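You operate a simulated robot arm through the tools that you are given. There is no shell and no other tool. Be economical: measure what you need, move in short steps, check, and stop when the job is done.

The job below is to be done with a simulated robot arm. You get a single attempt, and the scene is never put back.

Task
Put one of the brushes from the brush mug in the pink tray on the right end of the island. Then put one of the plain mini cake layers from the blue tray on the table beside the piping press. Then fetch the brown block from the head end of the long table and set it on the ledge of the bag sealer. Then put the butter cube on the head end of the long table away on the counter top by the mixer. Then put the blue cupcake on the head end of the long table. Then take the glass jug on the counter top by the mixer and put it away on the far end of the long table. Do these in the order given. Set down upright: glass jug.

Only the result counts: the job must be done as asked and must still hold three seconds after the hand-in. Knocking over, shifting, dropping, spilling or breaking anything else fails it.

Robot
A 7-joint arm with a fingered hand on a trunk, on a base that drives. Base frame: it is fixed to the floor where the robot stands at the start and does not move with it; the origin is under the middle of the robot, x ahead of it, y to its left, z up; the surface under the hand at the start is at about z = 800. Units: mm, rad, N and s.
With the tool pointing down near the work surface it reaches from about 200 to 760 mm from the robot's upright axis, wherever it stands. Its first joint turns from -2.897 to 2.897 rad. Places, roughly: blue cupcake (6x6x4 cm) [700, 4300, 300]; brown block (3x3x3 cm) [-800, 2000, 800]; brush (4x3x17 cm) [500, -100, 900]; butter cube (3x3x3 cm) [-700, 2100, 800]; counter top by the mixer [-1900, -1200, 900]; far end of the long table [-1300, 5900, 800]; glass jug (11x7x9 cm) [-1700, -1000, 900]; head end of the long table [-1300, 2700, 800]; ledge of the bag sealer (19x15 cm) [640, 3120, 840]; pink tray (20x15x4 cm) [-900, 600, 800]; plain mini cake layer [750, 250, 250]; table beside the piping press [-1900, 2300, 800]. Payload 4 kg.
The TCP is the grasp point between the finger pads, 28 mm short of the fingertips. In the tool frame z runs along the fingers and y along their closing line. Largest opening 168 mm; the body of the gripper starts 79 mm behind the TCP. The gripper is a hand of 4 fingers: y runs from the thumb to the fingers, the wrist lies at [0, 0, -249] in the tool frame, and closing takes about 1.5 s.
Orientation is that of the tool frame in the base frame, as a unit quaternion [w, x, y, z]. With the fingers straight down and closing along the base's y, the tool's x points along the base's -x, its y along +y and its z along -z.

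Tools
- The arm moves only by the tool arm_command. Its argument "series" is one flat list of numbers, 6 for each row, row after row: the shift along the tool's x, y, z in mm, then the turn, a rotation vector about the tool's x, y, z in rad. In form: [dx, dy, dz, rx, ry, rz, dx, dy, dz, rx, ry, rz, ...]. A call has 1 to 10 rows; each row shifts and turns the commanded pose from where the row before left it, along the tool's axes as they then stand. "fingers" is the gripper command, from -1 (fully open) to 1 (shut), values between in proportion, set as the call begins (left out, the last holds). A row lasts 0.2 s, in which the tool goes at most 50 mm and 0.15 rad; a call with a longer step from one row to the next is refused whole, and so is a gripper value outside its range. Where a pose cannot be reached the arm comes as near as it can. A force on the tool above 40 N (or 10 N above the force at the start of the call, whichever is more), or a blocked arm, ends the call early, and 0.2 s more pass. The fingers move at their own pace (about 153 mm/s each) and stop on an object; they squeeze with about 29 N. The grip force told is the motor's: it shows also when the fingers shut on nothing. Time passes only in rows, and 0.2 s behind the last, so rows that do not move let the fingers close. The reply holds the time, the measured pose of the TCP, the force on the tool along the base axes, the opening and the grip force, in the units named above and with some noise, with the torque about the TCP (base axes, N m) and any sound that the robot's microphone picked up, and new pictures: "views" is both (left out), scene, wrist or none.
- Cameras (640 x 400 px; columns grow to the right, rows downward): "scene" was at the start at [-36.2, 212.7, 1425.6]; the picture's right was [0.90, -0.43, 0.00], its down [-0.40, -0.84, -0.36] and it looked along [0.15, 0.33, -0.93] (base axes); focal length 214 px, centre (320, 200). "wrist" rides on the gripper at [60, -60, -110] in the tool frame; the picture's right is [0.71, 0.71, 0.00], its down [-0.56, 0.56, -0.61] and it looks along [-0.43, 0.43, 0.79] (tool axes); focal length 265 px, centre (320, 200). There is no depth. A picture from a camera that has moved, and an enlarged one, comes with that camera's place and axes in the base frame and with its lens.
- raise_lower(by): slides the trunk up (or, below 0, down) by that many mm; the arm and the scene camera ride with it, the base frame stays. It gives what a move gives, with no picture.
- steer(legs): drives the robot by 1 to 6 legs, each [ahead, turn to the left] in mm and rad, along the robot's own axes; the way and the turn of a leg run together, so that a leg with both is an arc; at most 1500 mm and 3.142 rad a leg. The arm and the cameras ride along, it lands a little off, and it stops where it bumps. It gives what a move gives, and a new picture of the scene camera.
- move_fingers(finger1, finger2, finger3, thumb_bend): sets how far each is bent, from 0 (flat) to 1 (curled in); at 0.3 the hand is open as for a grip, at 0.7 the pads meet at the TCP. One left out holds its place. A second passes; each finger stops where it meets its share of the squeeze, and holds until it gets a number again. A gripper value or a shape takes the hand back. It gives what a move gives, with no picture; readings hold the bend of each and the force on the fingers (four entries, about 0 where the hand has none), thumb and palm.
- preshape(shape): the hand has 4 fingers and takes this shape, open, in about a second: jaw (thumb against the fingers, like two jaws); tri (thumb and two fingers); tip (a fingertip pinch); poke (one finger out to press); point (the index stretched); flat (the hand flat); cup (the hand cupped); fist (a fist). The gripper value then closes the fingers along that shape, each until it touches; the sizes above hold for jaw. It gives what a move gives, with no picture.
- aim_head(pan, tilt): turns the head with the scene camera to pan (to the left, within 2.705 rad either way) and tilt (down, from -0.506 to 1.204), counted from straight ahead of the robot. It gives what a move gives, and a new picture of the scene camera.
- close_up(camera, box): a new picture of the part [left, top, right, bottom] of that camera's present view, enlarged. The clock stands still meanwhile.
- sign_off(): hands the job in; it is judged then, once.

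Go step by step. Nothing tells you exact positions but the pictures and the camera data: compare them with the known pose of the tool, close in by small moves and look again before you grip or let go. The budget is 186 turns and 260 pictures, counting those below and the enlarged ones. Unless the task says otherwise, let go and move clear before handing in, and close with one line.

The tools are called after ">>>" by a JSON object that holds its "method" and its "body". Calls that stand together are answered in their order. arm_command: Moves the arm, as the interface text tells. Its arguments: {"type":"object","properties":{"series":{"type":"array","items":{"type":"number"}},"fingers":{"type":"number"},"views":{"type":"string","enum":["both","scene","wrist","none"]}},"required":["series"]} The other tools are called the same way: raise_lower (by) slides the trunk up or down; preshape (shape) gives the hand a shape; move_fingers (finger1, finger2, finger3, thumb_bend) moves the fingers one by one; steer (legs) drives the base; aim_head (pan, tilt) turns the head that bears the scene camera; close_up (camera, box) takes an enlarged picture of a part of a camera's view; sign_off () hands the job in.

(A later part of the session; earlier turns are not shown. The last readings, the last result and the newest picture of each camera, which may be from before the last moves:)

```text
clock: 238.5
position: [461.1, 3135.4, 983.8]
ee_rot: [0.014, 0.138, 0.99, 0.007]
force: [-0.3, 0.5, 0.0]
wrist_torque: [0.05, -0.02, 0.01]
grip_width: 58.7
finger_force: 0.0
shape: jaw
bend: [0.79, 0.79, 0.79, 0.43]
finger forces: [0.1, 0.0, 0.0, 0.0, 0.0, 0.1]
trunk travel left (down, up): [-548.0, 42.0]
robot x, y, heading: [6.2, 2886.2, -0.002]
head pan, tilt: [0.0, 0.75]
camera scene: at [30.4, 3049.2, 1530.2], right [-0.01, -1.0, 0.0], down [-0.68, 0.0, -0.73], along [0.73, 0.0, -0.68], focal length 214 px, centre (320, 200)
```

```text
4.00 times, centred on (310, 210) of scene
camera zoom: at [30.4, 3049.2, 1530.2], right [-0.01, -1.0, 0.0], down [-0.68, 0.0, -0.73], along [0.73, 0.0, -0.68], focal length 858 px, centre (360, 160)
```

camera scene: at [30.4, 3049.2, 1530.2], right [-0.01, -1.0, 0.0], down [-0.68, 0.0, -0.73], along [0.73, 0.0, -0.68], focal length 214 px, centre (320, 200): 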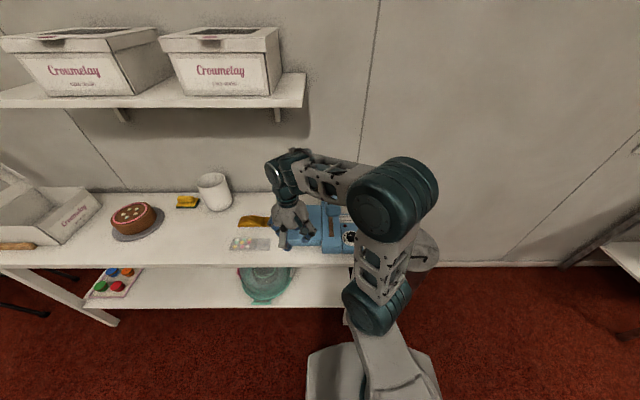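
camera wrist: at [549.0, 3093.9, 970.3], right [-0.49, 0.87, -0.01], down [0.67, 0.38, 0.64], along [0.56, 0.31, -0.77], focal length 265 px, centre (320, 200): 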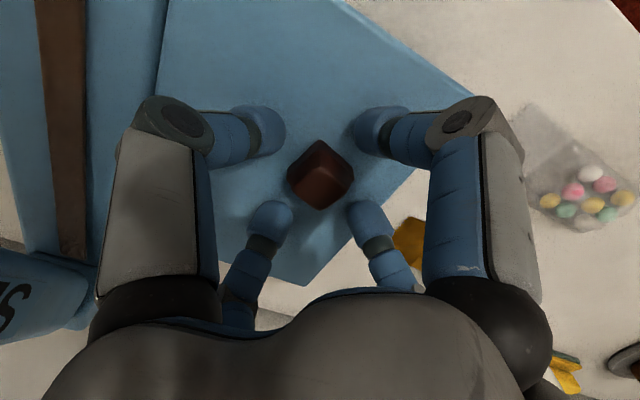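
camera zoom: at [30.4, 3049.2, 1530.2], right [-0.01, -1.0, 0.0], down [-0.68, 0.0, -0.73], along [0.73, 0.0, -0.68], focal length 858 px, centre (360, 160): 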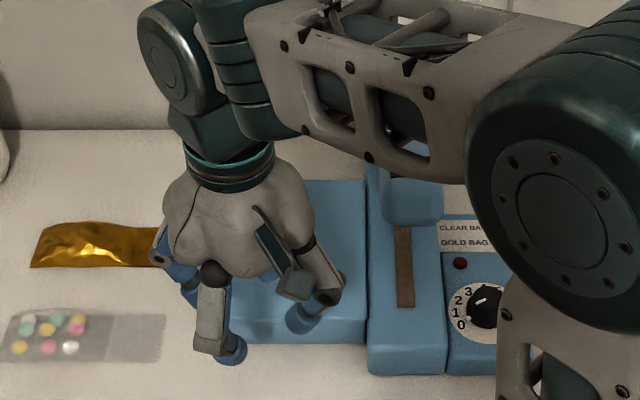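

The block sits on the ledge. Next, the butter cube: I drive back to the head end.

>>> {"method": "steer", "body": {"legs": [[0, -1.571], [1400, 0], [0, -1.361], [690, 0], [0, -1.78]]}}

>>> {"method": "close_up", "body": {"camera": "wrist", "box": [0, 0, 640, 400]}}

```text
clock: 240.2
position: [509.8, 2987.5, 983.9]
ee_rot: [0.007, 0.276, 0.961, 0.004]
force: [-4.0, 2.6, 1.5]
wrist_torque: [0.09, 0.03, 0.2]
grip_width: 59.4
finger_force: 0.0
shape: jaw
bend: [0.79, 0.79, 0.79, 0.43]
finger forces: [0.1, 5.4, 1.4, 0.1, 0.0, 0.1]
trunk travel left (down, up): [-548.0, 42.0]
robot x, y, heading: [8.3, 2886.3, -0.323]
head pan, tilt: [0.0, 0.75]
stopped in leg 1: the force on the tool passed its limit at 56 N (the readings are from after the stop); the commanded pose is now the measured one
camera scene: at [79.5, 3034.1, 1530.2], right [-0.32, -0.95, 0.0], down [-0.65, 0.22, -0.73], along [0.69, -0.23, -0.68], focal length 214 px, centre (320, 200)
```

scene: 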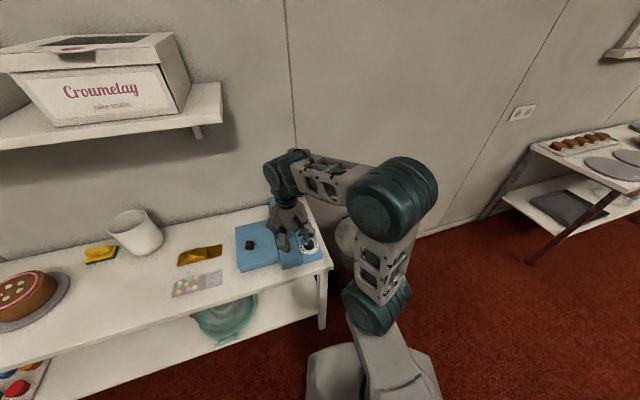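

```text
1.00 times, centred on (320, 200) of wrist (not enlarged: the box is as wide or as high as the picture)
camera zoom: at [426.4, 2967.5, 1091.8], right [-0.22, 0.97, 0.0], down [0.76, 0.17, 0.63], along [0.61, 0.14, -0.78], focal length 265 px, centre (320, 200)
```

zoom: 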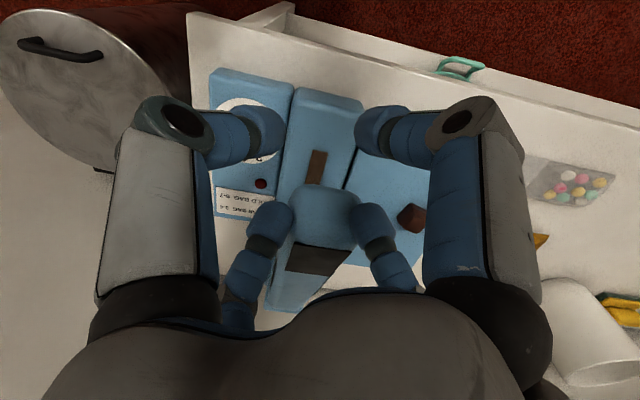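

While turning, a finger touched the sealer's raised bar. I turn back left slightly, back away, and check whether anything moved.

>>> {"method": "steer", "body": {"legs": [[0, 0.08]]}}

>>> {"method": "arm_command", "body": {"series": [0, 0, -30, 0, 0, 0, 0, 0, -40, 0, 0, 0, 0, 0, -40, 0, 0, 0]}}

```text
clock: 241.1
position: [503.4, 2993.5, 981.4]
ee_rot: [-0.001, 0.278, 0.961, -0.006]
force: [-1.4, -11.7, 0.2]
wrist_torque: [-0.21, 0.02, -0.49]
grip_width: 60.7
finger_force: 0.0
shape: jaw
bend: [0.79, 0.79, 0.38, 0.43]
finger forces: [0.0, 0.0, 10.7, 0.0, 0.0, 0.0]
trunk travel left (down, up): [-548.0, 42.0]
robot x, y, heading: [7.3, 2884.6, -0.29]
head pan, tilt: [0.0, 0.75]
stopped in leg 1: the force on the tool passed its limit at 51 N (the readings are from after the stop); the commanded pose is now the measured one
camera scene: at [75.4, 3034.6, 1530.3], right [-0.28, -0.96, 0.0], down [-0.65, 0.2, -0.73], along [0.7, -0.21, -0.68], focal length 214 px, centre (320, 200)
```

scene: 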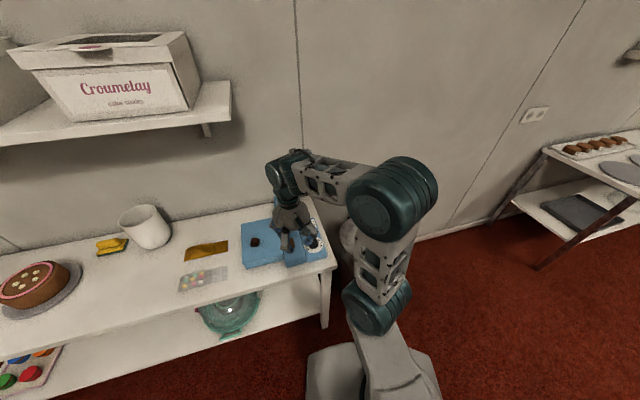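

```text
clock: 241.9
position: [503.1, 2998.2, 1091.8]
ee_rot: [0.001, 0.275, 0.962, -0.005]
force: [0.6, -0.7, 0.1]
wrist_torque: [0.0, 0.02, 0.02]
grip_width: 58.8
finger_force: 0.2
shape: jaw
bend: [0.79, 0.79, 0.79, 0.43]
finger forces: [0.0, 0.1, 0.0, 0.0, 0.1, 0.0]
trunk travel left (down, up): [-548.0, 42.0]
robot x, y, heading: [7.4, 2888.1, -0.284]
head pan, tilt: [0.0, 0.75]
camera scene: at [74.7, 3036.3, 1530.2], right [-0.28, -0.96, 0.0], down [-0.65, 0.19, -0.73], along [0.7, -0.21, -0.68], focal length 214 px, centre (320, 200)
camera wrist: at [422.5, 2979.5, 1201.9], right [-0.23, 0.97, -0.01], down [0.77, 0.19, 0.61], along [0.6, 0.13, -0.79], focal length 265 px, centre (320, 200)
```

scene: 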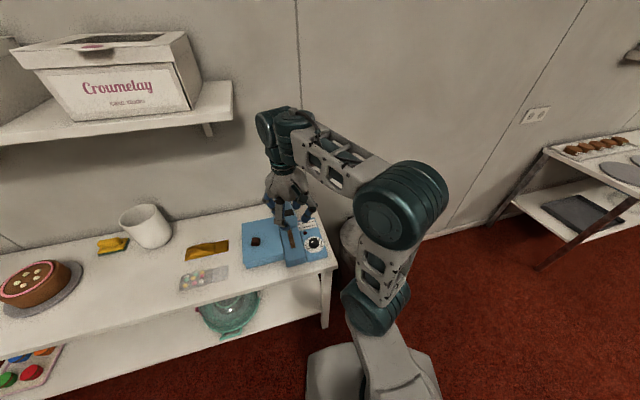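
wrist: 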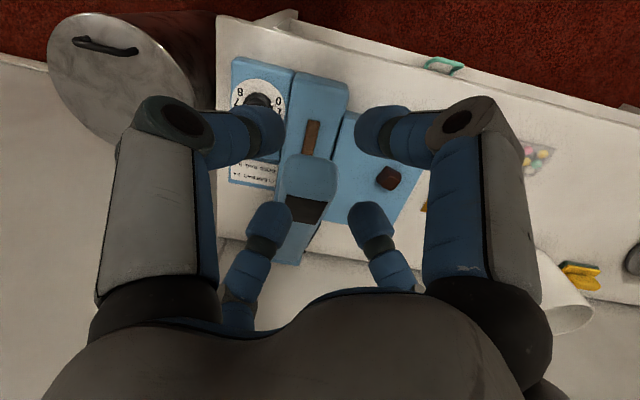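

The hand is clear above the bar. I back away and look at the sealer and block.

>>> {"method": "steer", "body": {"legs": [[-250, 0]]}}

>>> {"method": "close_up", "body": {"camera": "scene", "box": [180, 140, 380, 280]}}

```text
clock: 243.7
position: [262.3, 3069.2, 1091.4]
ee_rot: [0.001, 0.275, 0.961, -0.006]
force: [-0.1, -0.7, 0.0]
wrist_torque: [-0.03, -0.03, 0.01]
grip_width: 58.7
finger_force: 0.0
shape: jaw
bend: [0.79, 0.79, 0.79, 0.43]
finger forces: [0.0, 0.1, 0.0, 0.0, 0.0, 0.0]
trunk travel left (down, up): [-548.0, 42.0]
robot x, y, heading: [-233.8, 2958.7, -0.29]
head pan, tilt: [0.0, 0.75]
camera scene: at [-166.9, 3107.4, 1530.2], right [-0.28, -0.96, 0.0], down [-0.65, 0.19, -0.73], along [0.7, -0.21, -0.68], focal length 214 px, centre (320, 200)
```

scene: 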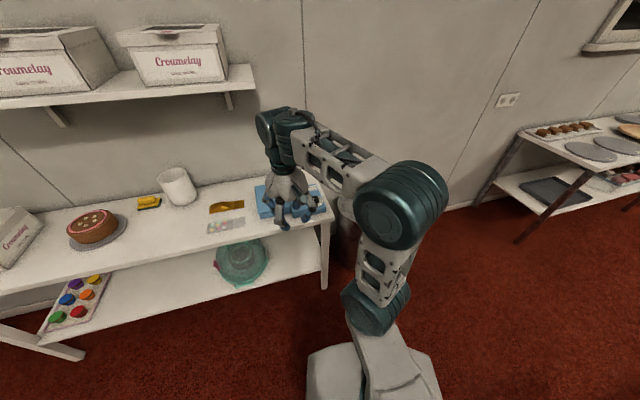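

```text
2.86 times, centred on (280, 210) of scene
camera zoom: at [-166.9, 3107.4, 1530.2], right [-0.28, -0.96, 0.0], down [-0.65, 0.19, -0.73], along [0.7, -0.21, -0.68], focal length 613 px, centre (434, 171)
```

zoom: 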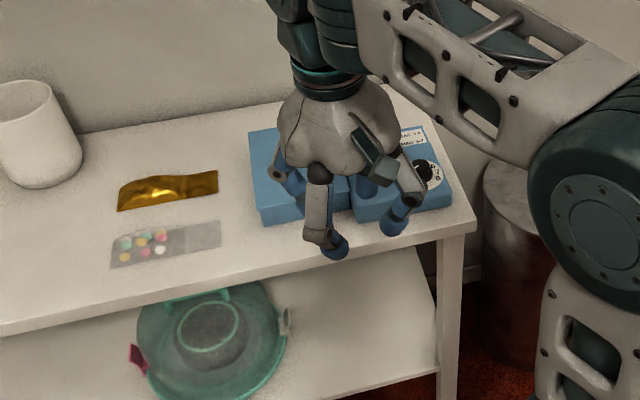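

The sealer hasn't shifted. I now return to the head end, staying in the middle of the aisle.

>>> {"method": "steer", "body": {"legs": [[150, 0], [0, -0.75], [380, 0], [0, -0.531], [1050, 0]]}}

>>> {"method": "steer", "body": {"legs": [[0, -1.361], [700, 0], [0, -1.78]]}}

>>> {"method": "close_up", "body": {"camera": "wrist", "box": [0, 0, 640, 400]}}

```text
clock: 255.6
position: [358.8, 1092.3, 1091.0]
ee_rot: [-0.003, 0.795, 0.607, -0.006]
force: [0.4, -0.5, 0.0]
wrist_torque: [0.0, 0.0, 0.0]
grip_width: 59.3
finger_force: 0.0
shape: jaw
bend: [0.79, 0.79, 0.79, 0.43]
finger forces: [0.0, 0.0, 0.1, 0.0, 0.1, 0.1]
trunk travel left (down, up): [-548.0, 42.0]
robot x, y, heading: [107.6, 1535.7, -1.564]
head pan, tilt: [0.0, 0.75]
camera scene: at [272.2, 1513.4, 1530.2], right [-1.0, -0.01, 0.0], down [0.0, 0.68, -0.73], along [0.0, -0.73, -0.68], focal length 214 px, centre (320, 200)
```

scene: 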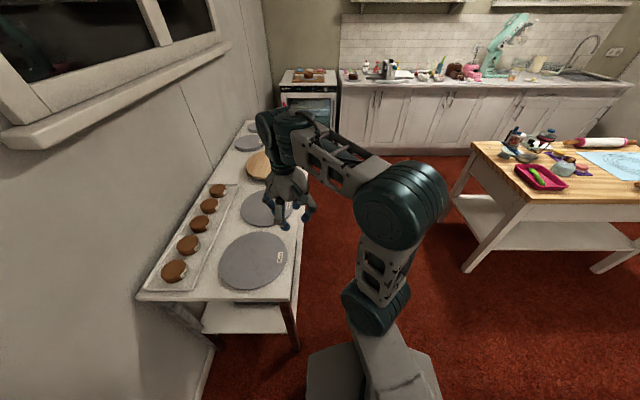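

```text
clock: 267.1
position: [-814.4, 1845.0, 1090.8]
ee_rot: [0.006, -0.599, 0.8, -0.003]
force: [-0.2, 0.0, 0.5]
wrist_torque: [-0.01, 0.02, 0.02]
grip_width: 59.2
finger_force: 0.1
shape: jaw
bend: [0.79, 0.79, 0.79, 0.43]
finger forces: [0.0, 0.0, 0.0, 0.0, 0.0, 0.0]
trunk travel left (down, up): [-548.0, 42.0]
robot x, y, heading: [-576.7, 1391.7, 1.551]
head pan, tilt: [0.0, 0.75]
camera scene: at [-737.4, 1419.3, 1530.2], right [1.0, -0.01, 0.0], down [-0.01, -0.68, -0.73], along [0.01, 0.73, -0.68], focal length 214 px, centre (320, 200)
```

scene: 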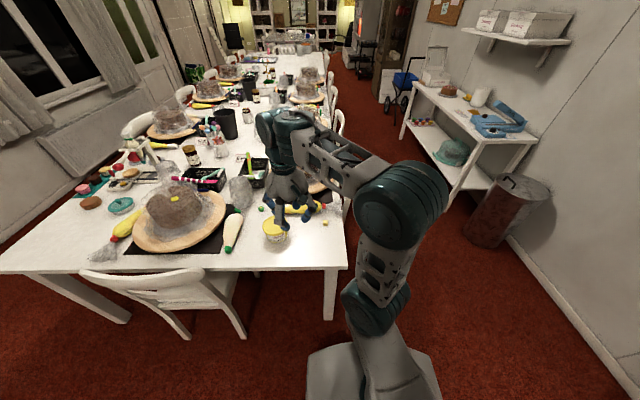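

```text
1.00 times, centred on (320, 200) of wrist (not enlarged: the box is as wide or as high as the picture)
camera zoom: at [-773.0, 1768.6, 1201.4], right [-0.88, -0.48, -0.01], down [-0.39, 0.69, 0.61], along [-0.28, 0.54, -0.79], focal length 265 px, centre (320, 200)
```

zoom: 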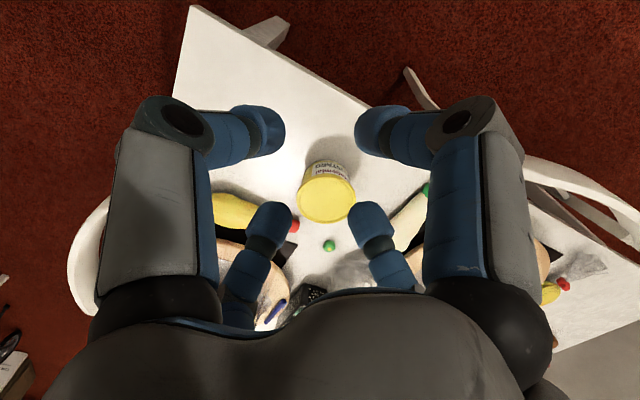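

>>> {"method": "close_up", "body": {"camera": "scene", "box": [270, 180, 370, 270]}}

```text
4.44 times, centred on (320, 225) of scene
camera zoom: at [-737.4, 1419.3, 1530.2], right [1.0, -0.01, 0.0], down [-0.01, -0.68, -0.73], along [0.01, 0.73, -0.68], focal length 953 px, centre (320, 89)
```

zoom: 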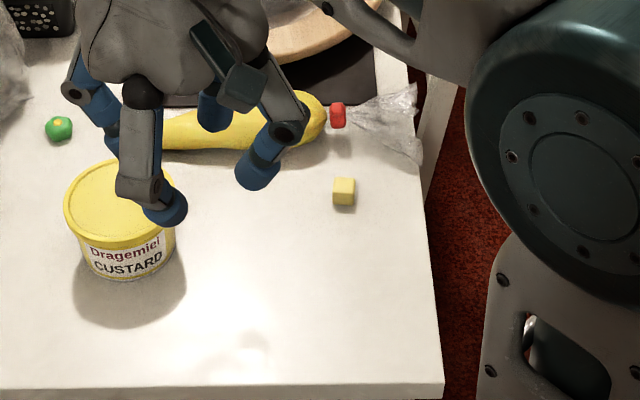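

The butter is at about [-703, 2082]. I align the hand and move above it.

>>> {"method": "arm_command", "body": {"series": [0, 0, 0, 0, 0, -0.143, 0, 0, 0, 0, 0, -0.143, -40, -18, 20, 0, 0, 0, -40, -18, 30, 0, 0, 0, -40, -19, 40, 0, 0, 0, -40, -19, 40, 0, 0, 0, -40, -19, 40, 0, 0, 0, -37, -18, 40, 0, 0, 0], "fingers": 0, "views": "wrist"}}

>>> {"method": "close_up", "body": {"camera": "wrist", "box": [220, 50, 420, 190]}}

```text
refused: row 4 steps farther than a row can; nothing moved
```

```text
2.86 times, centred on (320, 120) of wrist
camera zoom: at [-773.0, 1768.6, 1201.4], right [-0.88, -0.48, -0.01], down [-0.39, 0.69, 0.61], along [-0.28, 0.54, -0.79], focal length 758 px, centre (320, 429)
```

zoom: 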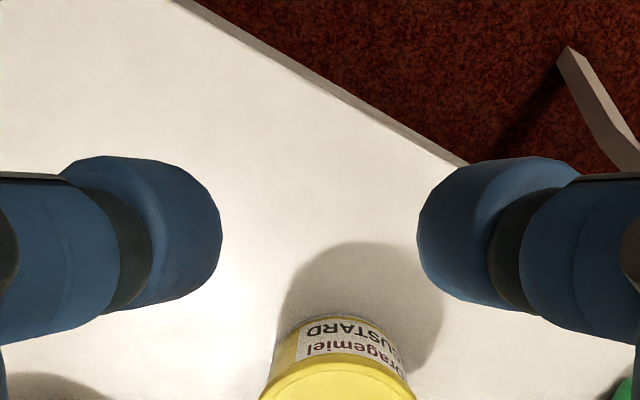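

>>> {"method": "arm_command", "body": {"series": [0, 0, 0, 0, 0, -0.143, 0, 0, 0, 0, 0, -0.143, -40, -18, 0, 0, 0, 0, -40, -18, 0, 0, 0, 0, -40, -19, 20, 0, 0, 0, -40, -19, 20, 0, 0, 0, -40, -19, 20, 0, 0, 0, -37, -18, 25, 0, 0, 0, 0, 0, 45, 0, 0, 0, 0, 0, 45, 0, 0, 0], "fingers": 0, "views": "wrist"}}

>>> {"method": "close_up", "body": {"camera": "wrist", "box": [220, 50, 420, 190]}}

```text
clock: 269.3
position: [-701.8, 2081.6, 917.6]
ee_rot: [-0.005, 0.708, -0.707, 0.003]
force: [0.2, -0.3, -0.8]
wrist_torque: [-0.01, -0.04, 0.01]
grip_width: 83.7
finger_force: 0.1
shape: jaw
bend: [0.34, 0.34, 0.34, 0.34]
finger forces: [0.0, 0.0, 0.0, 0.0, 0.1, 0.1]
trunk travel left (down, up): [-548.0, 42.0]
robot x, y, heading: [-574.5, 1391.6, 1.556]
head pan, tilt: [0.0, 0.75]
camera wrist: at [-640.2, 2020.8, 1027.2], right [-0.71, -0.71, -0.01], down [-0.57, 0.56, 0.61], along [-0.43, 0.44, -0.79], focal length 265 px, centre (320, 200)
```

wrist: 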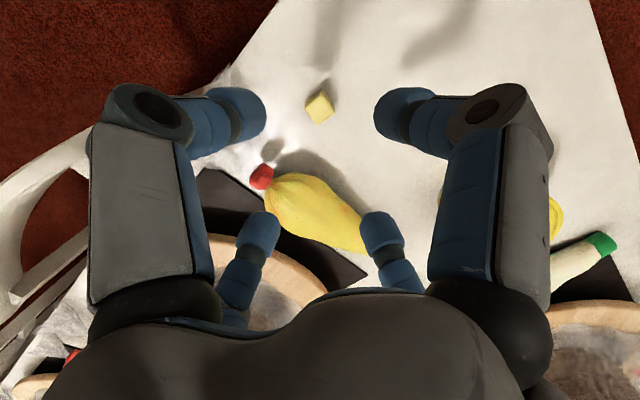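

```text
2.86 times, centred on (320, 120) of wrist
camera zoom: at [-640.2, 2020.8, 1027.2], right [-0.71, -0.71, -0.01], down [-0.57, 0.56, 0.61], along [-0.43, 0.44, -0.79], focal length 758 px, centre (320, 429)
```

zoom: 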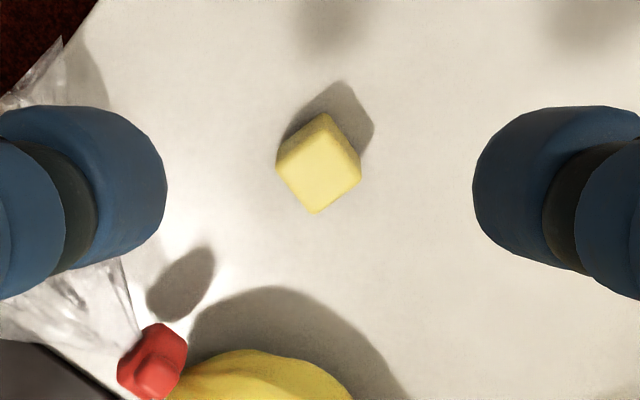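

Butter at about [-700, 2085], aligned. I descend and close.

>>> {"method": "arm_command", "body": {"series": [-3, -2, 40, 0, 0, 0, 0, 0, 40, 0, 0, 0, 0, 0, 30, 0, 0, 0, 0, 0, 18, 0, 0, 0, 0, 0, 8, 0, 0, 0], "views": "wrist"}}

>>> {"method": "arm_command", "body": {"series": [0, 0, 0, 0, 0, 0, 0, 0, 0, 0, 0, 0, 0, 0, 0, 0, 0, 0, 0, 0, 0, 0, 0, 0, 0, 0, 0, 0, 0, 0], "fingers": 1, "views": "wrist"}}

```text
clock: 270.5
position: [-699.4, 2086.2, 782.2]
ee_rot: [-0.005, 0.708, -0.707, 0.003]
force: [1.0, -0.5, -0.7]
wrist_torque: [-0.05, 0.02, 0.0]
grip_width: 83.7
finger_force: 0.0
shape: jaw
bend: [0.34, 0.34, 0.34, 0.34]
finger forces: [0.0, 0.0, 0.0, 0.1, 0.0, 0.1]
trunk travel left (down, up): [-548.0, 42.0]
robot x, y, heading: [-575.7, 1397.3, 1.555]
head pan, tilt: [0.0, 0.75]
camera wrist: at [-637.2, 2024.1, 892.2], right [-0.71, -0.71, -0.01], down [-0.57, 0.56, 0.61], along [-0.42, 0.44, -0.79], focal length 265 px, centre (320, 200)
```

wrist: 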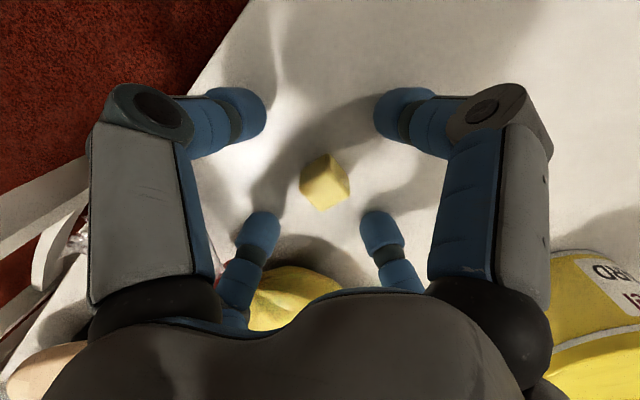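

```text
clock: 271.7
position: [-697.9, 2084.7, 781.8]
ee_rot: [0.006, -0.707, 0.707, -0.004]
force: [1.4, 0.5, -0.4]
wrist_torque: [-0.02, 0.0, -0.02]
grip_width: 16.9
finger_force: 28.9
shape: jaw
bend: [0.74, 0.74, 0.74, 0.61]
finger forces: [26.1, 26.1, 26.0, 0.0, 26.0, 0.0]
trunk travel left (down, up): [-548.0, 42.0]
robot x, y, heading: [-575.0, 1393.0, 1.555]
head pan, tilt: [0.0, 0.75]
camera wrist: at [-637.2, 2024.1, 892.4], right [-0.71, -0.71, -0.01], down [-0.57, 0.56, 0.61], along [-0.42, 0.44, -0.79], focal length 265 px, centre (320, 200)
```

wrist: 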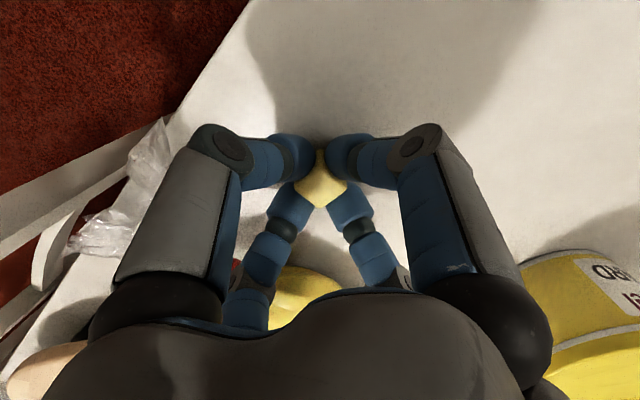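

The butter is gripped. I lift, retract well in, and drive round the island to the kitchen counter.

>>> {"method": "arm_command", "body": {"series": [0, 0, -20, 0, 0, 0, 0, 0, -48, 0, 0, 0, 0, 0, -48, 0, 0, 0, 0, 0, -48, 0, 0, 0, 0, 0, -48, 0, 0, 0, 0, 0, -48, 0, 0, 0], "views": "none"}}

>>> {"method": "arm_command", "body": {"series": [45, -12, 0, 0, 0, 0, 45, -12, 0, 0, 0, 0, 45, -12, 0, 0, 0, 0, 45, -12, 0, 0, 0, 0, 45, -12, 0, 0, 0, 0, 45, -12, 0, 0, 0, 0, 45, -12, 0, 0, 0, 0], "views": "wrist"}}

>>> {"method": "steer", "body": {"legs": [[0, -2.475], [619, 0], [0, -0.651], [1330, 0], [0, -1.571], [1450, 0]]}}

```text
clock: 273.1
position: [-706.1, 2083.6, 1034.8]
ee_rot: [-0.001, 0.708, -0.706, 0.0]
force: [0.1, -0.1, -0.1]
wrist_torque: [0.01, -0.01, 0.0]
grip_width: 16.9
finger_force: 28.7
shape: jaw
bend: [0.74, 0.74, 0.74, 0.61]
finger forces: [25.9, 26.3, 26.0, 0.1, 26.1, 0.1]
out of reach, approached as far as the arm can: row 6
trunk travel left (down, up): [-548.0, 42.0]
robot x, y, heading: [-572.7, 1392.6, 1.558]
head pan, tilt: [0.0, 0.75]
```

```text
clock: 274.7
position: [-619.7, 1766.4, 1036.0]
ee_rot: [0.005, -0.706, 0.708, -0.003]
force: [-0.2, 0.5, -0.1]
wrist_torque: [0.02, -0.02, -0.01]
grip_width: 17.3
finger_force: 29.4
shape: jaw
bend: [0.74, 0.74, 0.74, 0.61]
finger forces: [25.8, 26.3, 26.1, 0.0, 25.9, 0.1]
trunk travel left (down, up): [-548.0, 42.0]
robot x, y, heading: [-570.7, 1396.4, 1.557]
head pan, tilt: [0.0, 0.75]
camera wrist: at [-558.7, 1705.8, 1144.9], right [-0.71, -0.71, -0.01], down [-0.56, 0.56, 0.61], along [-0.42, 0.44, -0.79], focal length 265 px, centre (320, 200)
```

wrist: 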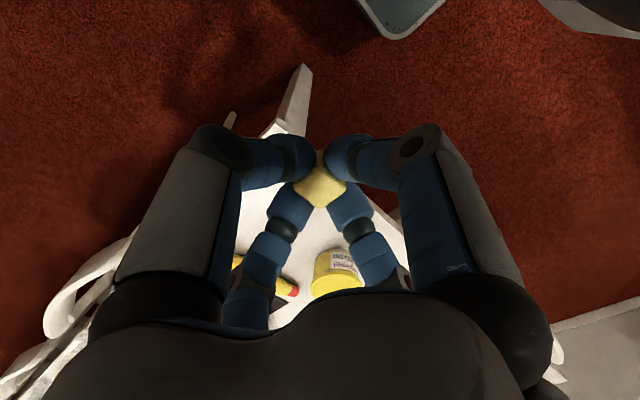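

```text
clock: 302.6
position: [-1988.4, -504.5, 1034.3]
ee_rot: [-0.006, 1.0, 0.019, -0.001]
force: [-1.1, -0.5, -0.3]
wrist_torque: [0.03, 0.01, 0.02]
grip_width: 16.5
finger_force: 28.7
shape: jaw
bend: [0.74, 0.74, 0.74, 0.61]
finger forces: [24.6, 26.5, 26.2, 0.0, 26.0, 0.0]
trunk travel left (down, up): [-548.0, 42.0]
robot x, y, heading: [-1620.2, -445.7, -3.116]
head pan, tilt: [0.0, 0.75]
camera scene: at [-1636.2, -608.7, 1530.2], right [-0.02, 1.0, 0.0], down [0.68, 0.01, -0.73], along [-0.73, -0.02, -0.68], focal length 214 px, centre (320, 200)
```

scene: 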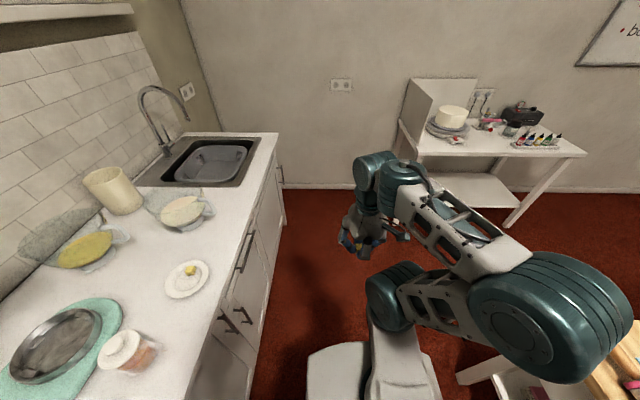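

I'm beside the counter. I look left at the counter by the mixer.

>>> {"method": "aim_head", "body": {"pan": 1.3, "tilt": 0.75}}

>>> {"method": "close_up", "body": {"camera": "scene", "box": [220, 80, 460, 230]}}

```text
clock: 304.1
position: [-1988.0, -502.7, 1035.1]
ee_rot: [-0.006, 1.0, 0.019, -0.001]
force: [0.0, 0.0, -0.9]
wrist_torque: [-0.02, 0.0, 0.0]
grip_width: 16.6
finger_force: 28.7
shape: jaw
bend: [0.74, 0.74, 0.74, 0.61]
finger forces: [24.7, 26.6, 26.1, 0.0, 26.0, 0.0]
trunk travel left (down, up): [-548.0, 42.0]
robot x, y, heading: [-1619.3, -442.2, -3.121]
head pan, tilt: [1.3, 0.75]
camera scene: at [-1573.7, -687.3, 1530.2], right [-0.97, 0.25, 0.0], down [0.17, 0.66, -0.73], along [-0.18, -0.71, -0.68], focal length 214 px, centre (320, 200)
```

scene: 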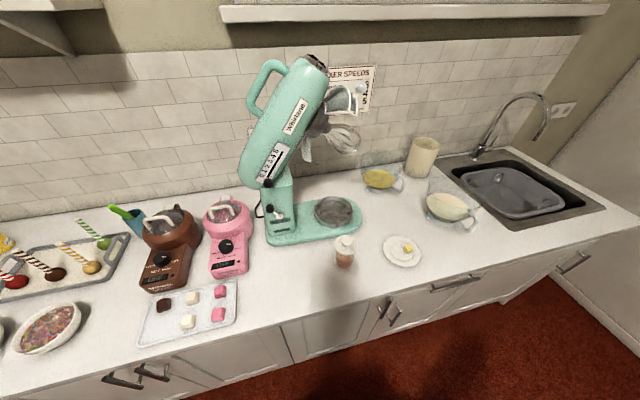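

```text
2.67 times, centred on (340, 155) of scene
camera zoom: at [-1573.7, -687.3, 1530.2], right [-0.97, 0.25, 0.0], down [0.17, 0.66, -0.73], along [-0.18, -0.71, -0.68], focal length 572 px, centre (267, 320)
```

zoom: 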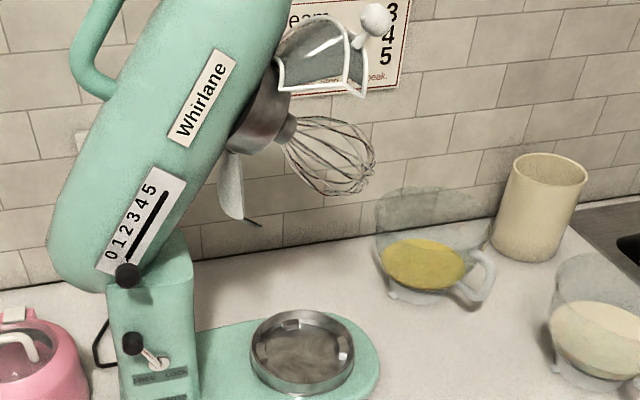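

>>> {"method": "close_up", "body": {"camera": "scene", "box": [310, 200, 430, 290]}}

>>> {"method": "close_up", "body": {"camera": "scene", "box": [350, 130, 490, 240]}}

```text
4.44 times, centred on (370, 245) of scene
camera zoom: at [-1573.7, -687.3, 1530.2], right [-0.97, 0.25, 0.0], down [0.17, 0.66, -0.73], along [-0.18, -0.71, -0.68], focal length 953 px, centre (98, 0)
```

zoom: 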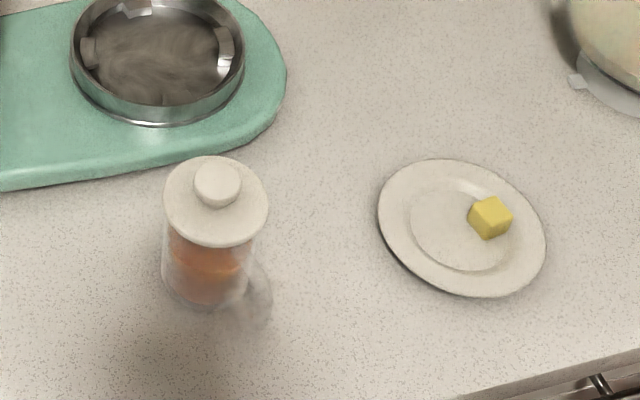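

```text
3.64 times, centred on (420, 185) of scene
camera zoom: at [-1573.7, -687.3, 1530.2], right [-0.97, 0.25, 0.0], down [0.17, 0.66, -0.73], along [-0.18, -0.71, -0.68], focal length 780 px, centre (-44, 254)
```

zoom: 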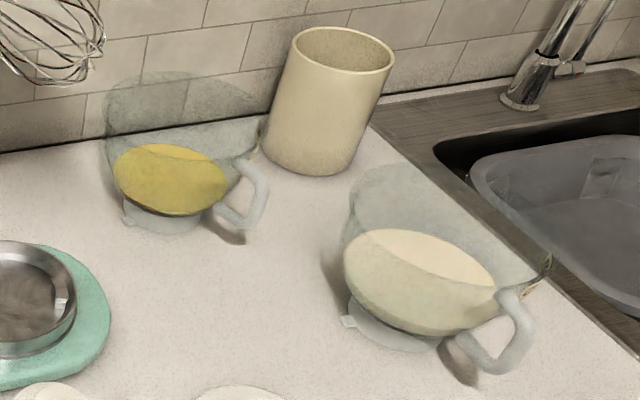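

The glass jug is the small lidded jar with a handle in front of the mixer, near [-1750, 1060 south]; the plate already holds another cube. Free counter lies around [-1960, -1165]. I position the robot to face it.

>>> {"method": "steer", "body": {"legs": [[300, 0], [0, 1.55]]}}

>>> {"method": "aim_head", "body": {"pan": 0.0, "tilt": 0.8}}

>>> {"method": "close_up", "body": {"camera": "scene", "box": [200, 80, 440, 230]}}

```text
clock: 309.9
position: [-1868.5, -823.1, 1034.2]
ee_rot: [-0.004, 0.705, 0.709, -0.004]
force: [0.7, -0.4, 1.2]
wrist_torque: [0.0, 0.0, -0.02]
grip_width: 16.8
finger_force: 28.7
shape: jaw
bend: [0.74, 0.74, 0.74, 0.61]
finger forces: [24.2, 26.7, 26.2, 0.0, 26.0, 0.0]
trunk travel left (down, up): [-548.0, 42.0]
robot x, y, heading: [-1918.7, -451.3, -1.58]
head pan, tilt: [1.3, 0.75]
camera scene: at [-1674.0, -415.8, 1530.2], right [-0.28, -0.96, 0.0], down [-0.66, 0.19, -0.73], along [0.7, -0.2, -0.68], focal length 214 px, centre (320, 200)
```

scene: 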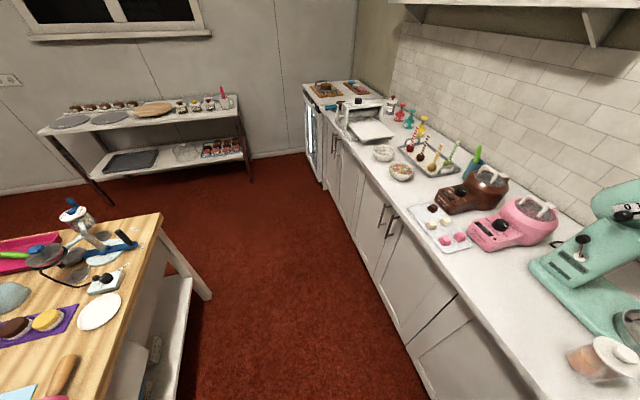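

```text
clock: 311.4
position: [-1868.8, -823.7, 1036.1]
ee_rot: [-0.004, 0.706, 0.708, -0.005]
force: [0.0, -0.2, -0.7]
wrist_torque: [0.01, 0.0, 0.03]
grip_width: 16.7
finger_force: 29.3
shape: jaw
bend: [0.74, 0.74, 0.74, 0.61]
finger forces: [24.2, 26.7, 26.1, 0.1, 26.0, 0.0]
trunk travel left (down, up): [-548.0, 42.0]
robot x, y, heading: [-1918.5, -450.8, -1.578]
head pan, tilt: [0.0, 0.799]
camera scene: at [-1754.4, -473.6, 1526.2], right [-1.0, 0.01, 0.0], down [0.01, 0.72, -0.7], along [-0.01, -0.7, -0.72], focal length 214 px, centre (320, 200)
```

scene: 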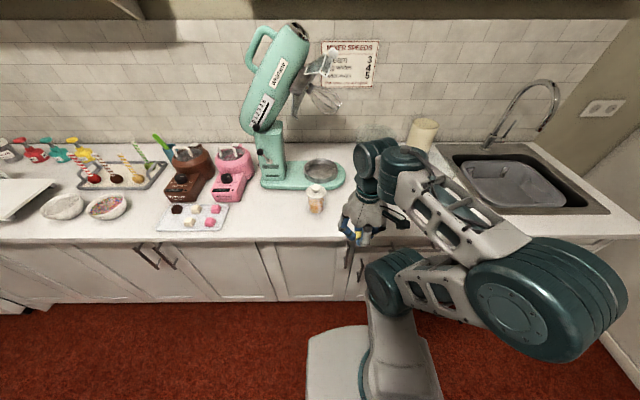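

```text
2.67 times, centred on (320, 155) of scene
camera zoom: at [-1754.4, -473.6, 1526.2], right [-1.0, 0.01, 0.0], down [0.01, 0.72, -0.7], along [-0.01, -0.7, -0.72], focal length 572 px, centre (320, 320)
```

zoom: 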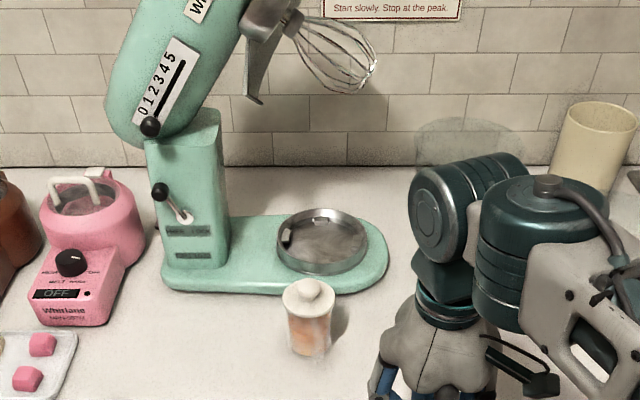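

I drive a little closer and extend the arm over the free counter area.

>>> {"method": "steer", "body": {"legs": [[70, 0]]}}

>>> {"method": "arm_command", "body": {"series": [-34, -11, 0, 0, 0, 0, -34, -12, 0, 0, 0, 0, -34, -12, 0, 0, 0, 0, -34, -12, 0, 0, 0, 0, -34, -12, 0, 0, 0, 0, -34, -12, 0, 0, 0, 0, -34, -12, 0, 0, 0, 0, -34, -12, 0, 0, 0, 0]}}

>>> {"method": "close_up", "body": {"camera": "scene", "box": [260, 80, 460, 230]}}

```text
clock: 312.4
position: [-1869.8, -893.8, 1033.7]
ee_rot: [-0.003, 0.705, 0.709, -0.005]
force: [-0.1, 0.3, -1.1]
wrist_torque: [0.02, 0.01, 0.04]
grip_width: 16.9
finger_force: 28.6
shape: jaw
bend: [0.74, 0.74, 0.74, 0.61]
finger forces: [24.3, 26.7, 26.1, 0.0, 25.9, 0.0]
trunk travel left (down, up): [-548.0, 42.0]
robot x, y, heading: [-1917.0, -520.3, -1.576]
head pan, tilt: [0.0, 0.799]
camera scene: at [-1755.1, -543.9, 1526.2], right [-1.0, 0.01, 0.0], down [0.01, 0.72, -0.7], along [-0.01, -0.7, -0.72], focal length 214 px, centre (320, 200)
```

scene: 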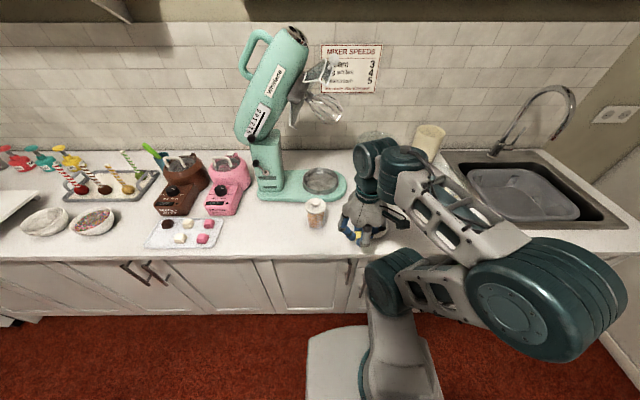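

```text
clock: 314.2
position: [-1963.1, -1165.6, 1035.4]
ee_rot: [-0.004, 0.705, 0.709, -0.005]
force: [0.4, -0.5, -0.2]
wrist_torque: [0.02, 0.0, -0.01]
grip_width: 16.9
finger_force: 28.9
shape: jaw
bend: [0.74, 0.74, 0.74, 0.61]
finger forces: [24.6, 26.5, 26.1, 0.1, 25.9, 0.0]
trunk travel left (down, up): [-548.0, 42.0]
robot x, y, heading: [-1917.7, -518.6, -1.582]
head pan, tilt: [0.0, 0.799]
camera scene: at [-1755.2, -543.7, 1526.2], right [-1.0, 0.01, 0.0], down [0.01, 0.72, -0.7], along [-0.01, -0.7, -0.72], focal length 214 px, centre (320, 200)
camera wrist: at [-2020.8, -1105.3, 1145.1], right [0.7, 0.71, -0.01], down [0.57, -0.55, 0.61], along [0.43, -0.43, -0.79], focal length 265 px, centre (320, 200)
```

scene: 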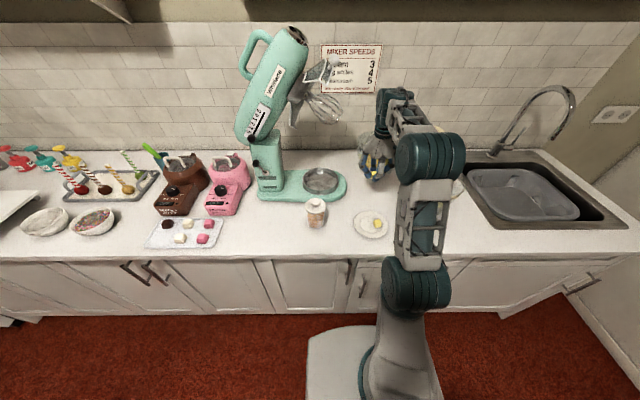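
wrist: 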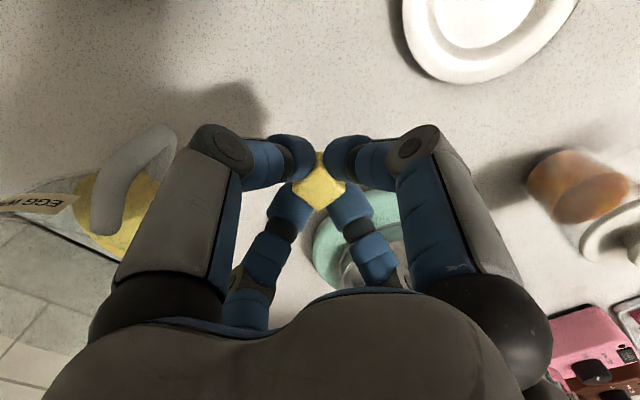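

```text
2.67 times, centred on (360, 155) of scene
camera zoom: at [-1755.2, -543.7, 1526.2], right [-1.0, 0.01, 0.0], down [0.01, 0.72, -0.7], along [-0.01, -0.7, -0.72], focal length 572 px, centre (213, 320)
```

zoom: 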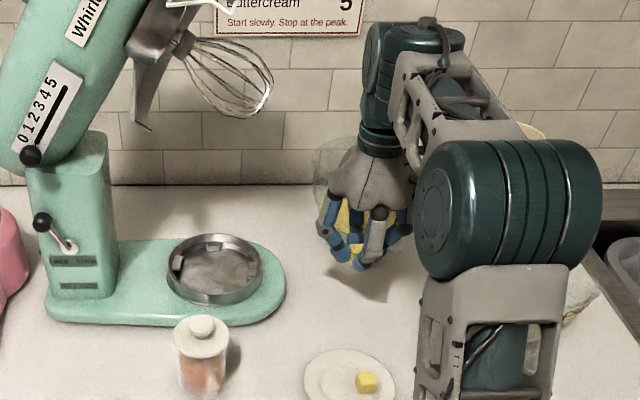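

The spot beneath is clear. I descend toward the counter.

>>> {"method": "arm_command", "body": {"series": [0, 0, 30, 0, 0, 0, 0, 0, 30, 0, 0, 0, 0, 0, 20, 0, 0, 0], "views": "wrist"}}

>>> {"method": "arm_command", "body": {"series": [0, 0, 5, 0, 0, 0, 0, 0, 4, 0, 0, 0, 0, 0, 4, 0, 0, 0, 0, 0, 4, 0, 0, 0, 0, 0, 3, 0, 0, 0, 0, 0, 3, 0, 0, 0], "views": "wrist"}}

```text
clock: 315.0
position: [-1964.3, -1163.8, 955.8]
ee_rot: [-0.003, 0.706, 0.708, -0.006]
force: [0.1, 0.0, -0.2]
wrist_torque: [-0.01, -0.03, 0.04]
grip_width: 17.0
finger_force: 28.3
shape: jaw
bend: [0.74, 0.74, 0.74, 0.61]
finger forces: [24.6, 26.5, 26.0, 0.1, 25.7, 0.0]
trunk travel left (down, up): [-548.0, 42.0]
robot x, y, heading: [-1913.5, -519.3, -1.577]
head pan, tilt: [0.0, 0.799]
camera wrist: at [-2021.7, -1104.4, 1066.0], right [0.7, 0.71, -0.01], down [0.57, -0.55, 0.61], along [0.43, -0.43, -0.79], focal length 265 px, centre (320, 200)
```

wrist: 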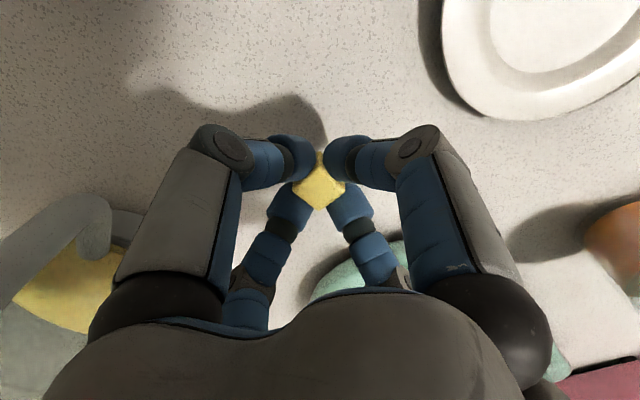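

```text
clock: 316.4
position: [-1965.2, -1164.9, 933.0]
ee_rot: [-0.004, 0.706, 0.709, -0.005]
force: [-0.3, -0.2, 0.2]
wrist_torque: [-0.01, -0.01, 0.01]
grip_width: 16.8
finger_force: 28.7
shape: jaw
bend: [0.74, 0.74, 0.74, 0.61]
finger forces: [24.8, 26.5, 26.2, 0.1, 25.8, 0.0]
trunk travel left (down, up): [-548.0, 42.0]
robot x, y, heading: [-1917.9, -518.4, -1.581]
head pan, tilt: [0.0, 0.799]
camera wrist: at [-2022.2, -1105.5, 1043.5], right [0.7, 0.71, -0.01], down [0.57, -0.55, 0.61], along [0.43, -0.43, -0.79], focal length 265 px, centre (320, 200)
```

wrist: 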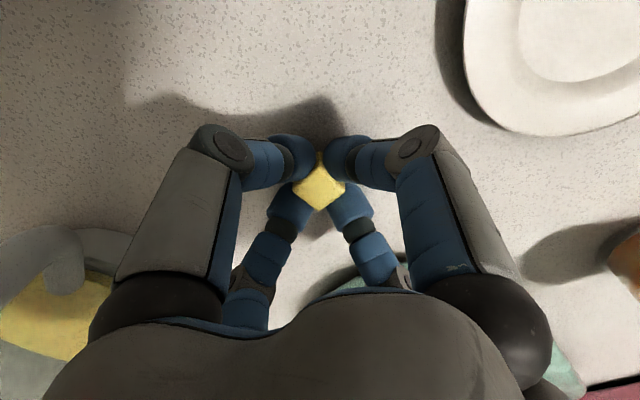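

>>> {"method": "arm_command", "body": {"series": [0, 0, 4, 0, 0, 0, 0, 0, 4, 0, 0, 0, 0, 0, 4, 0, 0, 0, 0, 0, 3, 0, 0, 0, 0, 0, 3, 0, 0, 0, 0, 0, 3, 0, 0, 0, 0, 0, 3, 0, 0, 0], "views": "none"}}

```text
clock: 317.2
position: [-1965.1, -1166.4, 928.7]
ee_rot: [0.002, 0.705, 0.71, -0.01]
force: [0.0, 7.0, 22.2]
wrist_torque: [0.25, -0.1, 0.02]
grip_width: 17.5
finger_force: 28.6
shape: jaw
bend: [0.75, 0.75, 0.75, 0.61]
finger forces: [32.5, 39.0, 28.3, 0.0, 34.5, 0.0]
trunk travel left (down, up): [-548.0, 42.0]
robot x, y, heading: [-1917.2, -521.2, -1.581]
head pan, tilt: [0.0, 0.799]
stopped in row 4: the force on the tool passed its limit at 45 N (the readings are from after the stop); the commanded pose is now the measured one
```

Contact. I ease up and release.

>>> {"method": "arm_command", "body": {"series": [0, 0, -3, 0, 0, 0, 0, 0, 0, 0, 0, 0], "views": "none"}}

>>> {"method": "arm_command", "body": {"series": [0, 0, 0, 0, 0, 0, 0, 0, 0, 0, 0, 0, 0, 0, 0, 0, 0, 0], "fingers": 0.3, "views": "wrist"}}

>>> {"method": "arm_command", "body": {"series": [0, 0, -15, 0, 0, 0, 0, 0, -40, 0, 0, 0, 0, 0, -45, 0, 0, 0, 30, 5, -20, 0, 0, 0, 45, 10, 0, 0, 0, 0, 45, 10, 0, 0, 0, 0, 45, 10, 0, 0, 0, 0, 45, 10, 0, 0, 0, 0, 45, 0, 0, 0, 0, 0], "views": "scene"}}

>>> {"method": "close_up", "body": {"camera": "scene", "box": [280, 130, 440, 250]}}

```text
clock: 317.8
position: [-1963.0, -1167.0, 929.1]
ee_rot: [0.0, 0.706, 0.708, -0.008]
force: [0.2, 4.1, 9.2]
wrist_torque: [0.13, -0.06, 0.0]
grip_width: 17.4
finger_force: 29.3
shape: jaw
bend: [0.75, 0.75, 0.75, 0.61]
finger forces: [29.5, 33.2, 28.1, 0.0, 30.6, 0.0]
trunk travel left (down, up): [-548.0, 42.0]
robot x, y, heading: [-1918.3, -523.1, -1.579]
head pan, tilt: [0.0, 0.799]
```

```text
clock: 318.6
position: [-1964.6, -1167.7, 929.0]
ee_rot: [0.001, 0.706, 0.709, -0.009]
force: [-0.3, -1.4, 6.6]
wrist_torque: [0.08, -0.12, -0.01]
grip_width: 58.1
finger_force: 0.0
shape: jaw
bend: [0.8, 0.8, 0.79, 0.43]
finger forces: [2.6, 3.0, 0.0, 0.0, 0.0, 0.1]
trunk travel left (down, up): [-548.0, 42.0]
robot x, y, heading: [-1917.8, -519.4, -1.582]
head pan, tilt: [0.0, 0.799]
camera wrist: at [-2022.2, -1107.1, 1038.7], right [0.7, 0.71, -0.02], down [0.57, -0.55, 0.62], along [0.43, -0.44, -0.79], focal length 265 px, centre (320, 200)
```

wrist: 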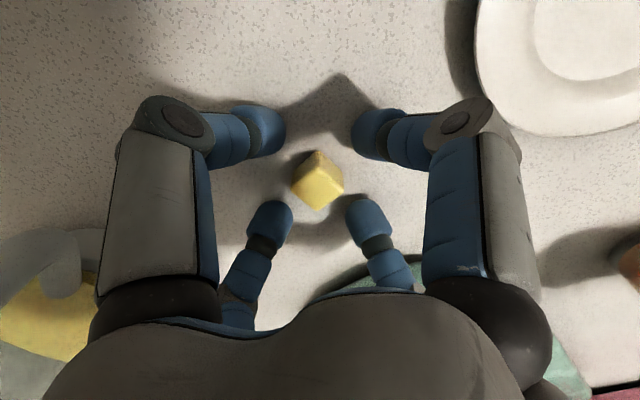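

```text
clock: 320.6
position: [-1920.6, -910.3, 1045.0]
ee_rot: [0.0, 0.705, 0.709, -0.01]
force: [-0.2, -0.7, 1.1]
wrist_torque: [-0.03, -0.02, 0.03]
grip_width: 58.6
finger_force: 0.1
shape: jaw
bend: [0.79, 0.79, 0.79, 0.43]
finger forces: [0.0, 0.1, 0.1, 0.2, 0.0, 0.1]
trunk travel left (down, up): [-548.0, 42.0]
robot x, y, heading: [-1920.7, -522.2, -1.577]
head pan, tilt: [0.0, 0.799]
camera scene: at [-1755.3, -542.5, 1526.3], right [-1.0, 0.01, 0.0], down [0.01, 0.72, -0.7], along [-0.01, -0.7, -0.72], focal length 214 px, centre (320, 200)
```

scene: 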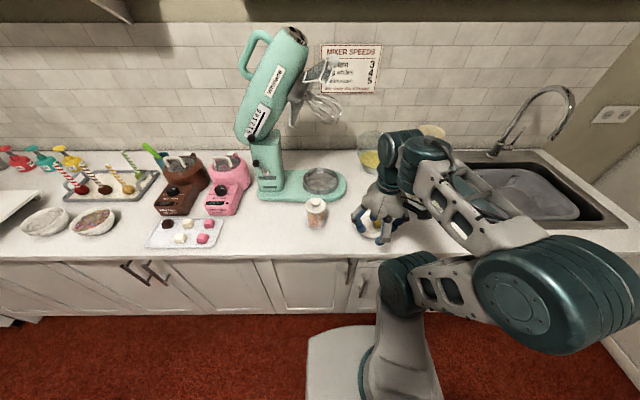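

```text
3.33 times, centred on (360, 190) of scene
camera zoom: at [-1755.3, -542.5, 1526.3], right [-1.0, 0.01, 0.0], down [0.01, 0.72, -0.7], along [-0.01, -0.7, -0.72], focal length 715 px, centre (187, 233)
```

zoom: 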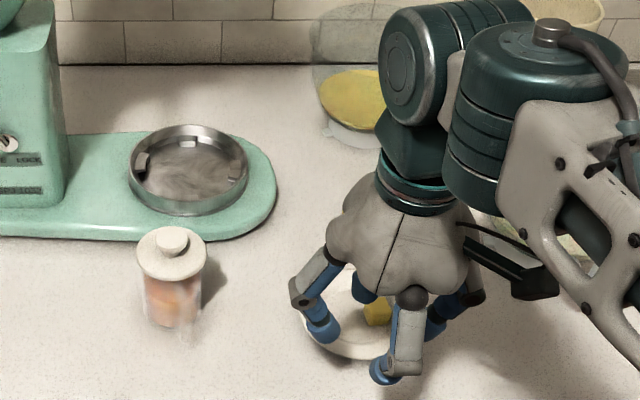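

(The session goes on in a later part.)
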